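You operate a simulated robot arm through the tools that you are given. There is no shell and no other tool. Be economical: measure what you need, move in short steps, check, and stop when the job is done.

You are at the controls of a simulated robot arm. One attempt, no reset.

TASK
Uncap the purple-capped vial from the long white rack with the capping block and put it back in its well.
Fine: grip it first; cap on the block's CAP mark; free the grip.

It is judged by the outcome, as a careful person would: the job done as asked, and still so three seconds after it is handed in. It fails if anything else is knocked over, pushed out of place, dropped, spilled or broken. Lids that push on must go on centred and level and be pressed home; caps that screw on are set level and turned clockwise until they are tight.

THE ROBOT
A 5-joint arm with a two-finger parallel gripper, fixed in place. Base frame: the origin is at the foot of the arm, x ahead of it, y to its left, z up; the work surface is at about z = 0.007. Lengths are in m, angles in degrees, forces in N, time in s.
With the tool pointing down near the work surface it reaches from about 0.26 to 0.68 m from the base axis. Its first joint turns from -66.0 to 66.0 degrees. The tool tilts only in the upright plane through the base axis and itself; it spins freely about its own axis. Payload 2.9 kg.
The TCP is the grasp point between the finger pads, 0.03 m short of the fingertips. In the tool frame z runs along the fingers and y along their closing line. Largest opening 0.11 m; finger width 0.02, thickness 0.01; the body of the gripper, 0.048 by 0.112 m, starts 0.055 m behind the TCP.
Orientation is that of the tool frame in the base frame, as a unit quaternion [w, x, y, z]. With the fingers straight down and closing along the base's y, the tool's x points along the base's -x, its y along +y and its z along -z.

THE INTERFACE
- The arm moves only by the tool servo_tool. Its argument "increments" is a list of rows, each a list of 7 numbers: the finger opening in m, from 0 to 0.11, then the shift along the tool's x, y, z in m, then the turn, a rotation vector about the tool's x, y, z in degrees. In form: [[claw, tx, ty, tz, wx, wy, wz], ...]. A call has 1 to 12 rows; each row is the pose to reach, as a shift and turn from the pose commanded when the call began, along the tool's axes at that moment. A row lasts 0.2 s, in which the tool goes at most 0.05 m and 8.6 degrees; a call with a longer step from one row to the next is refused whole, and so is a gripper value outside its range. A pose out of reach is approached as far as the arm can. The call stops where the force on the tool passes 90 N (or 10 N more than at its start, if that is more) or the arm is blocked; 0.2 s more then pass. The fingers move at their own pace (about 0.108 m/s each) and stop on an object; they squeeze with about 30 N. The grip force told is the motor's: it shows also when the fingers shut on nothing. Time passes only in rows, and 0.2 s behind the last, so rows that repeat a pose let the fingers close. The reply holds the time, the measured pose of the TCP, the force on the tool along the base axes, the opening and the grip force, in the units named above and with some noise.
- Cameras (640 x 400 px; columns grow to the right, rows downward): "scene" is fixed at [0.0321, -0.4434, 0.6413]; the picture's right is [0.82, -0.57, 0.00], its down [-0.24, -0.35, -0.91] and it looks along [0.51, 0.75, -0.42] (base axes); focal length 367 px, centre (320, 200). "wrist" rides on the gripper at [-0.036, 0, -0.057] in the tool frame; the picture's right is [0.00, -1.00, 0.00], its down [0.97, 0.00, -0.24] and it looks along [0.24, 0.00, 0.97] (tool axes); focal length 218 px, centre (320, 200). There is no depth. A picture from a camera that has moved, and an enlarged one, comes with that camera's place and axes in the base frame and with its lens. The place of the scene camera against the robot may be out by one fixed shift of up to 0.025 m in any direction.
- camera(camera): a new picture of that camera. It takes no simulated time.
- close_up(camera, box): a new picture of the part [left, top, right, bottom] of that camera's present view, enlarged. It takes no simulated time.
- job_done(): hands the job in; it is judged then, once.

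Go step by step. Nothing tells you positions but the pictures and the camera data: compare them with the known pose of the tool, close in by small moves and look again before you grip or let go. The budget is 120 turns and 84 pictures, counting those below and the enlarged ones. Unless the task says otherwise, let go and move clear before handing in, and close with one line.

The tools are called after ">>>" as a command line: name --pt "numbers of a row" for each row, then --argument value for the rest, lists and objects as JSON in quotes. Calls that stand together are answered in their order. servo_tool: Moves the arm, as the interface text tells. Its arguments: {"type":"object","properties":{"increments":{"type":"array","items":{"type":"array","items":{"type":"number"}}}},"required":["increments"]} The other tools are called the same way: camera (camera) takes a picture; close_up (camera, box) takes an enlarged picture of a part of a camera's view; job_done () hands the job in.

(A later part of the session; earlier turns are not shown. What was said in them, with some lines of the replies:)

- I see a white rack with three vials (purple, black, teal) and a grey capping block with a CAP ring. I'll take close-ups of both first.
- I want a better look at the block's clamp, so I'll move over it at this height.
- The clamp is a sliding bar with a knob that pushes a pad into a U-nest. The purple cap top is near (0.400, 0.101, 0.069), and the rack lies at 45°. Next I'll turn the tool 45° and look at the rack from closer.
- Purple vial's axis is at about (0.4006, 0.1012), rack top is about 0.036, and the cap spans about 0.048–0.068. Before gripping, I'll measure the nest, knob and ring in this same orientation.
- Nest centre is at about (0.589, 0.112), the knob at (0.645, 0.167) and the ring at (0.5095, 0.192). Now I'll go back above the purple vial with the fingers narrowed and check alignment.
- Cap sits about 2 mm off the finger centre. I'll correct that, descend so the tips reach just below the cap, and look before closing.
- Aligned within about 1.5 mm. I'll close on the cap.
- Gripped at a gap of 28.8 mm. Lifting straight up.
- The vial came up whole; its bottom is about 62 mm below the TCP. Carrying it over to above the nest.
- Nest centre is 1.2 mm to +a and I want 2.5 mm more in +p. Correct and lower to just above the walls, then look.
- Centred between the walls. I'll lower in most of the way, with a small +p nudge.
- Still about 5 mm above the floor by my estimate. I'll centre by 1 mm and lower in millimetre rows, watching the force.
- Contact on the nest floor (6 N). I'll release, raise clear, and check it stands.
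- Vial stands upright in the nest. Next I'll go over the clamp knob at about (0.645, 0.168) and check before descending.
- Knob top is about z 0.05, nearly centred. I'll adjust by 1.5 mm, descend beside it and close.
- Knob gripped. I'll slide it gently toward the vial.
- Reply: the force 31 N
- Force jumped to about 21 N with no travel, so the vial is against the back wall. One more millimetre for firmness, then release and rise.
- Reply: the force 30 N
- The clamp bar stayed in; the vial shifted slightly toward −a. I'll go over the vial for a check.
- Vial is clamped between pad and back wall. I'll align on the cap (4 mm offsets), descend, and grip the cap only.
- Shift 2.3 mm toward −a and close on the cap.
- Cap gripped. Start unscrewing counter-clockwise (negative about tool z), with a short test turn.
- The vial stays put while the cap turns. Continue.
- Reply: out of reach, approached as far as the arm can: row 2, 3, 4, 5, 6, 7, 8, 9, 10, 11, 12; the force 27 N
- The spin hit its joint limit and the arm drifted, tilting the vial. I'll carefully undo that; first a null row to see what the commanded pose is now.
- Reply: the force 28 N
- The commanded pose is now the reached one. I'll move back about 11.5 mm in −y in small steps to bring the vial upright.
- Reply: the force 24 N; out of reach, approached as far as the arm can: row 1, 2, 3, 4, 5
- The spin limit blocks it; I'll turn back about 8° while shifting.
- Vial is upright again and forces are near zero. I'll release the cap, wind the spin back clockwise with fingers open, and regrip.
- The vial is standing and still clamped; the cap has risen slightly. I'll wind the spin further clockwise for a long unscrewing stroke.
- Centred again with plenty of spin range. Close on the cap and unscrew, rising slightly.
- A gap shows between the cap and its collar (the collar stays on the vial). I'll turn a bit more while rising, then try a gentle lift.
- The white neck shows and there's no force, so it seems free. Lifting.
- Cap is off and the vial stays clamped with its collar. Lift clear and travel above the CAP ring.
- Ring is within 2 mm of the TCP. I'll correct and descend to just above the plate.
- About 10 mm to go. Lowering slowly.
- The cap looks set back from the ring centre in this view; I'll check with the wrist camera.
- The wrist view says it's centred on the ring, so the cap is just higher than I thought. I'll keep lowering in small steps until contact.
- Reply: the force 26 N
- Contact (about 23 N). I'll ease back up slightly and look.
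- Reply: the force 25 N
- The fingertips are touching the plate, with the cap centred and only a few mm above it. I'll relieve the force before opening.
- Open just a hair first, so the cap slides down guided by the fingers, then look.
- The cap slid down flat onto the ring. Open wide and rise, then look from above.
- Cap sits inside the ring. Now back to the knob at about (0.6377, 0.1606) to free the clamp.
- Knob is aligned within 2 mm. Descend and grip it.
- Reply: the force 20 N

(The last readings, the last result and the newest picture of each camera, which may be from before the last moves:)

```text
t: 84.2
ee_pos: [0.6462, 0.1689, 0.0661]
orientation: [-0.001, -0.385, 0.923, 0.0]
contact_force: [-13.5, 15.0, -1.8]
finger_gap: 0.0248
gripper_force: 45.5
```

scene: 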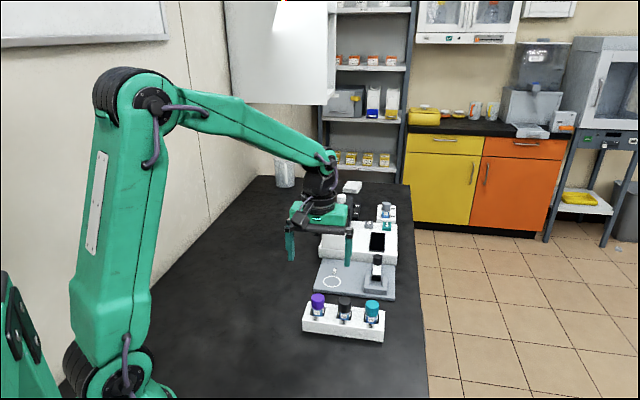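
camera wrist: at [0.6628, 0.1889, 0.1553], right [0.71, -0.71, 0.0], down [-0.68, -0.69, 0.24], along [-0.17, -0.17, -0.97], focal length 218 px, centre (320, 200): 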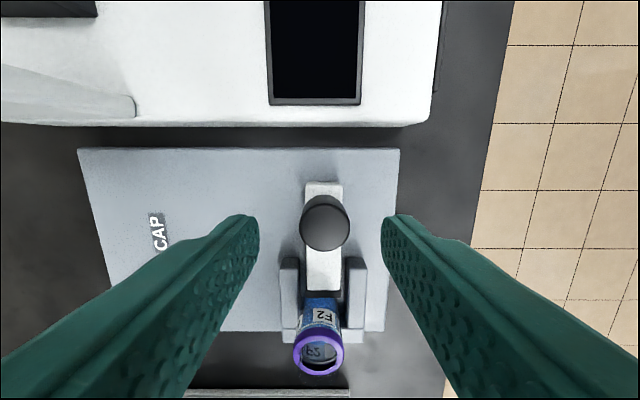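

The knob is back at its original position, so the clamp is free. Release, rise, and move over the vial.

>>> servo_tool --pt "0.035 0 0 0 0 0 0" --pt "0.05 0 0 0 0 0 0" --pt "0.05 0 0 0 0 0 0" --pt "0.05 0 0 -0.025 0 0 0" --pt "0.05 0 0 -0.05 0 0 0" --pt "0.05 0 0 -0.07 0 0 0" --pt "0.05 0.025 0 -0.07 0 0 0" --pt "0.05 0.05 0 -0.07 0 0 0" --pt "0.05 0.075 0 -0.07 0 0 0" --pt "0.05 0.08 0 -0.07 0 0 0" --pt "0.05 0.08 0 -0.07 0 0 0"

>>> close_up --camera "wrist" --box '[240, 60, 400, 260]'

```text
t: 86.6
ee_pos: [0.5904, 0.1103, 0.1379]
orientation: [0.0, -0.383, 0.924, 0.001]
contact_force: [0.6, 0.3, -0.6]
finger_gap: 0.0501
gripper_force: 0.0
```

```text
2.00 times, centred on (320, 160) of wrist
camera zoom: at [0.6157, 0.136, 0.1938], right [0.71, -0.71, 0.0], down [-0.69, -0.69, 0.24], along [-0.17, -0.17, -0.97], focal length 436 px, centre (320, 280)
```

zoom: 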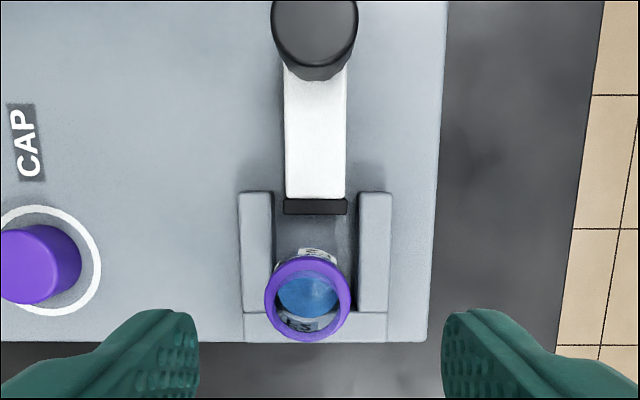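

Vial stands freely, open, at an offset of (−4 mm a, −4 mm p). I'll align and descend around the collar.

>>> servo_tool --pt "0.05 0.0044 0.004 0 0 0 0" --pt "0.05 0.0044 0.004 0.02 0 0 0" --pt "0.05 0.0044 0.004 0.04 0 0 0" --pt "0.05 0.0044 0.004 0.055 0 0 0" --pt "0.05 0.0044 0.004 0.062 0 0 0" --pt "0.05 0.0044 0.004 0.062 0 0 0"

>>> camera --camera "wrist"

```text
t: 88.0
ee_pos: [0.5829, 0.1106, 0.0735]
orientation: [0.0, -0.383, 0.924, -0.001]
contact_force: [0.4, -0.8, 0.2]
finger_gap: 0.0501
gripper_force: 0.2
```

```text
7 pictures are left
camera wrist: at [0.6091, 0.1354, 0.1312], right [0.71, -0.71, 0.0], down [-0.69, -0.69, 0.24], along [-0.17, -0.17, -0.97], focal length 218 px, centre (320, 200)
```

wrist: 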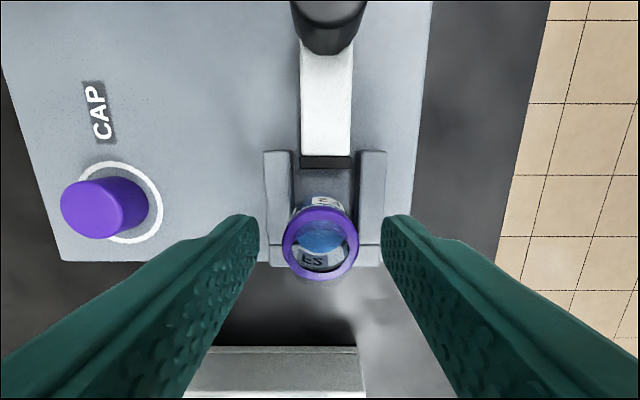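

Centred. Close and lift gently.

>>> servo_tool --pt "0.035 0 0 0 0 0 0" --pt "0.02 0 0 0 0 0 0" --pt "0.02 0 0 0 0 0 0" --pt "0.02 0 0 0 0 0 0" --pt "0.02 0 0 -0.005 0 0 0" --pt "0.02 0 0 -0.015 0 0 0" --pt "0.02 0 0 -0.03 0 0 0" --pt "0.02 0 0 -0.05 0 0 0" --pt "0.02 0 0 -0.07 0 0 0" --pt "0.02 0 0 -0.07 0 0 0"

>>> close_up --camera "scene" --box '[310, 200, 420, 310]'

```text
t: 90.2
ee_pos: [0.5832, 0.1076, 0.1451]
orientation: [0.0, -0.384, 0.923, 0.0]
contact_force: [-0.6, -0.8, -0.2]
finger_gap: 0.0245
gripper_force: 30.0
```

```text
3.64 times, centred on (365, 255) of scene
camera zoom: at [0.0321, -0.4434, 0.6413], right [0.82, -0.57, 0.0], down [-0.24, -0.35, -0.91], along [0.51, 0.75, -0.42], focal length 1336 px, centre (156, 0)
```

zoom: 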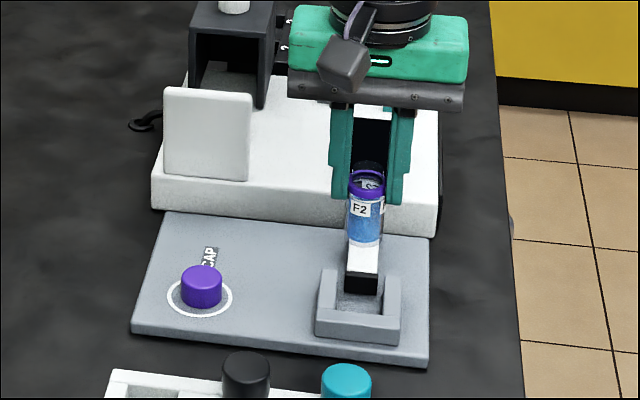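

Held firmly by the body and upright. Carry it gently to above well 2.

>>> servo_tool --pt "0.02 0.012 0.011 0 0 0 0" --pt "0.02 0.028 0.026 0 0 0 0" --pt "0.02 0.046 0.042 0 0 0 0" --pt "0.02 0.064 0.058 0 0 0 0" --pt "0.02 0.082 0.075 0 0 0 0" --pt "0.02 0.1 0.091 0 0 0 0" --pt "0.02 0.116 0.106 0 0 0 0" --pt "0.02 0.128 0.117 0 0 0 0" --pt "0.02 0.1357 0.1235 0 0 0 0" --pt "0.02 0.1357 0.1235 0 0 0 0" --pt "0.02 0.1357 0.1235 0.02 0 0 0" --pt "0.02 0.1357 0.1235 0.02 0 0 0"

>>> close_up --camera "wrist" --box '[240, 120, 400, 280]'

```text
t: 92.8
ee_pos: [0.4013, 0.1023, 0.1248]
orientation: [0.0, -0.384, 0.923, 0.0]
contact_force: [0.4, -0.3, -0.6]
finger_gap: 0.0247
gripper_force: 29.4
```

```text
2.50 times, centred on (320, 200) of wrist
camera zoom: at [0.4268, 0.1266, 0.181], right [0.71, -0.71, 0.0], down [-0.69, -0.69, 0.24], along [-0.17, -0.17, -0.97], focal length 546 px, centre (320, 200)
```

zoom: 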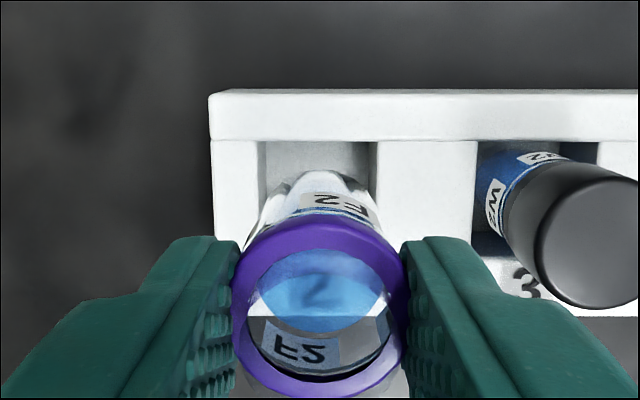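

Alignment within 1 mm. Lower into the well in stages.

>>> servo_tool --pt "0.02 0 0.0008 0 0 0 0" --pt "0.02 0 0.0008 0.008 0 0 0" --pt "0.02 0 0.0008 0.016 0 0 0" --pt "0.02 0 0.0008 0.024 0 0 0" --pt "0.02 0 0.0008 0.028 0 0 0" --pt "0.02 0 0.0008 0.032 0 0 0" --pt "0.02 0 0.0008 0.032 0 0 0"

>>> close_up --camera "scene" --box '[285, 260, 385, 350]'

```text
t: 94.4
ee_pos: [0.4004, 0.1015, 0.0934]
orientation: [-0.001, -0.383, 0.924, 0.001]
contact_force: [0.4, -0.8, 0.3]
finger_gap: 0.0244
gripper_force: 29.3
```

```text
4.44 times, centred on (335, 305) of scene
camera zoom: at [0.0321, -0.4434, 0.6413], right [0.82, -0.57, 0.0], down [-0.24, -0.35, -0.91], along [0.51, 0.75, -0.42], focal length 1632 px, centre (253, -267)
```

zoom: 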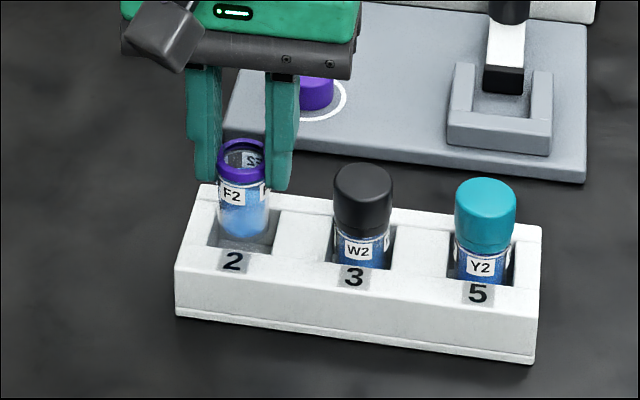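

It's entering well 2 cleanly. Continue down.

>>> servo_tool --pt "0.02 0 0 0.005 0 0 0" --pt "0.02 0 0 0.01 0 0 0" --pt "0.02 0 0 0.015 0 0 0" --pt "0.02 0 0 0.017 0 0 0" --pt "0.02 0 0 0.017 0 0 0"

>>> servo_tool --pt "0.02 0 0 0.001 0 0 0" --pt "0.02 0 0 0.002 0 0 0" --pt "0.02 0 0 0.002 0 0 0"

```text
t: 95.6
ee_pos: [0.4004, 0.1029, 0.0757]
orientation: [0.0, -0.383, 0.924, 0.0]
contact_force: [0.5, 0.0, -0.4]
finger_gap: 0.0246
gripper_force: 30.7
```

```text
t: 96.4
ee_pos: [0.4013, 0.1016, 0.0727]
orientation: [-0.001, -0.384, 0.923, 0.0]
contact_force: [0.2, 0.3, -0.2]
finger_gap: 0.0247
gripper_force: 30.0
```

>>> servo_tool --pt "0.02 0 0 0.001 0 0 0" --pt "0.02 0 0 0.0015 0 0 0" --pt "0.02 0 0 0.0015 0 0 0"

```text
t: 97.2
ee_pos: [0.3991, 0.1029, 0.0723]
orientation: [0.0, -0.383, 0.924, 0.0]
contact_force: [-0.9, 0.0, -0.7]
finger_gap: 0.0245
gripper_force: 30.0
```

>>> servo_tool --pt "0.02 0 0 0.001 0 0 0" --pt "0.02 0 0 0.001 0 0 0"

>>> close_up --camera "scene" --box '[285, 260, 385, 350]'

```text
t: 97.8
ee_pos: [0.3989, 0.1016, 0.0709]
orientation: [0.0, -0.384, 0.923, 0.0]
contact_force: [-0.8, 0.4, -1.4]
finger_gap: 0.0245
gripper_force: 29.7
```

```text
4.44 times, centred on (335, 305) of scene
camera zoom: at [0.0321, -0.4434, 0.6413], right [0.82, -0.57, 0.0], down [-0.24, -0.35, -0.91], along [0.51, 0.75, -0.42], focal length 1632 px, centre (253, -267)
```

zoom: 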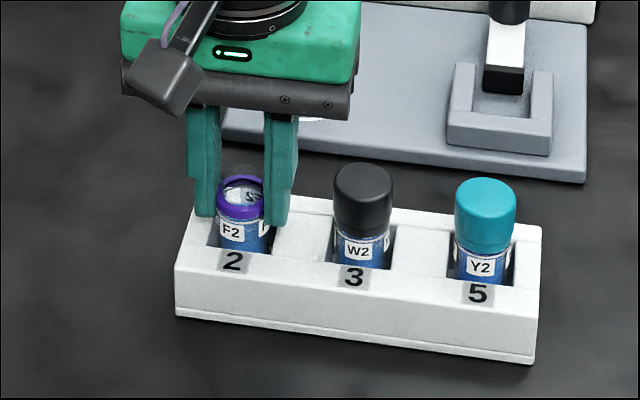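

>>> servo_tool --pt "0.02 0 0 0.001 0 0 0" --pt "0.02 0 0 0.001 0 0 0"

```text
t: 98.4
ee_pos: [0.4004, 0.1026, 0.0697]
orientation: [0.0, -0.383, 0.924, 0.0]
contact_force: [0.5, 0.3, -1.0]
finger_gap: 0.0245
gripper_force: 30.5
```

>>> servo_tool --pt "0.02 0 0 0.001 0 0 0" --pt "0.02 0 0 0.001 0 0 0"

```text
t: 99.0
ee_pos: [0.4002, 0.102, 0.0694]
orientation: [0.0, -0.383, 0.924, 0.001]
contact_force: [-0.6, 0.1, 3.7]
finger_gap: 0.0244
gripper_force: 29.9
```

Contact (about 4 N), so the vial is seated. Release slowly, open and rise.

>>> servo_tool --pt "0.027 0 0 0 0 0 0" --pt "0.035 0 0 0 0 0 0" --pt "0.046 0 0 0 0 0 0" --pt "0.046 0 0 0 0 0 0" --pt "0.046 0 0 -0.015 0 0 0" --pt "0.046 0 0 -0.035 0 0 0" --pt "0.046 0 0 -0.065 0 0 0" --pt "0.046 0 0 -0.1 0 0 0" --pt "0.046 0 0 -0.13 0 0 0" --pt "0.046 0 0 -0.13 0 0 0"

>>> close_up --camera "scene" --box '[290, 220, 410, 350]'

>>> camera --camera "wrist"

```text
t: 101.2
ee_pos: [0.3976, 0.0999, 0.199]
orientation: [-0.001, -0.384, 0.923, 0.001]
contact_force: [0.1, -0.6, 0.4]
finger_gap: 0.0459
gripper_force: 0.1
```

```text
3.08 times, centred on (350, 285) of scene
camera zoom: at [0.0321, -0.4434, 0.6413], right [0.82, -0.57, 0.0], down [-0.24, -0.35, -0.91], along [0.51, 0.75, -0.42], focal length 1130 px, centre (228, -62)
```

zoom: 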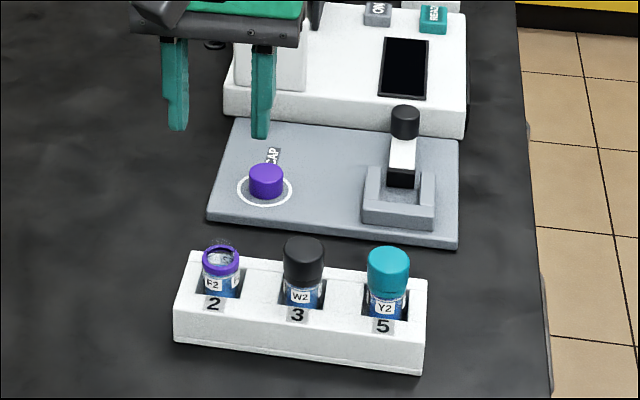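

```text
1 pictures are left
camera wrist: at [0.4228, 0.1242, 0.2552], right [0.71, -0.71, 0.0], down [-0.68, -0.69, 0.24], along [-0.17, -0.17, -0.97], focal length 218 px, centre (320, 200)
```

wrist: 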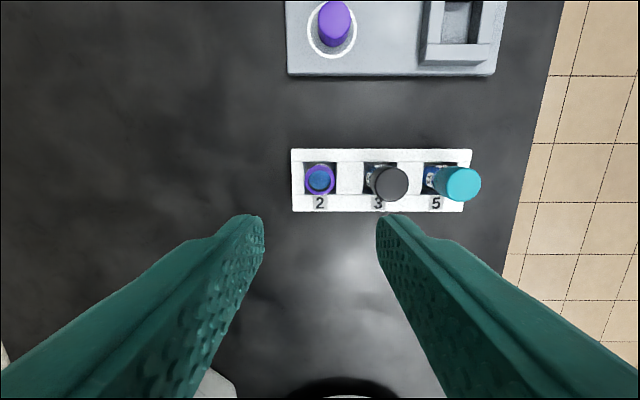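

The uncapped vial stands in well 2, its cap is on the CAP ring, the clamp is open, and the arm is clear. Handing in.

>>> job_done

```text
The job is handed in.
```

The purple-capped vial is uncapped and back in well 2, with its cap on the CAP mark and the clamp released. The purple collar stayed on the vial. While unscrewing, the wrist hit its turning limit and tilted the vial in the clamp before I straightened it, and I saw no spill.
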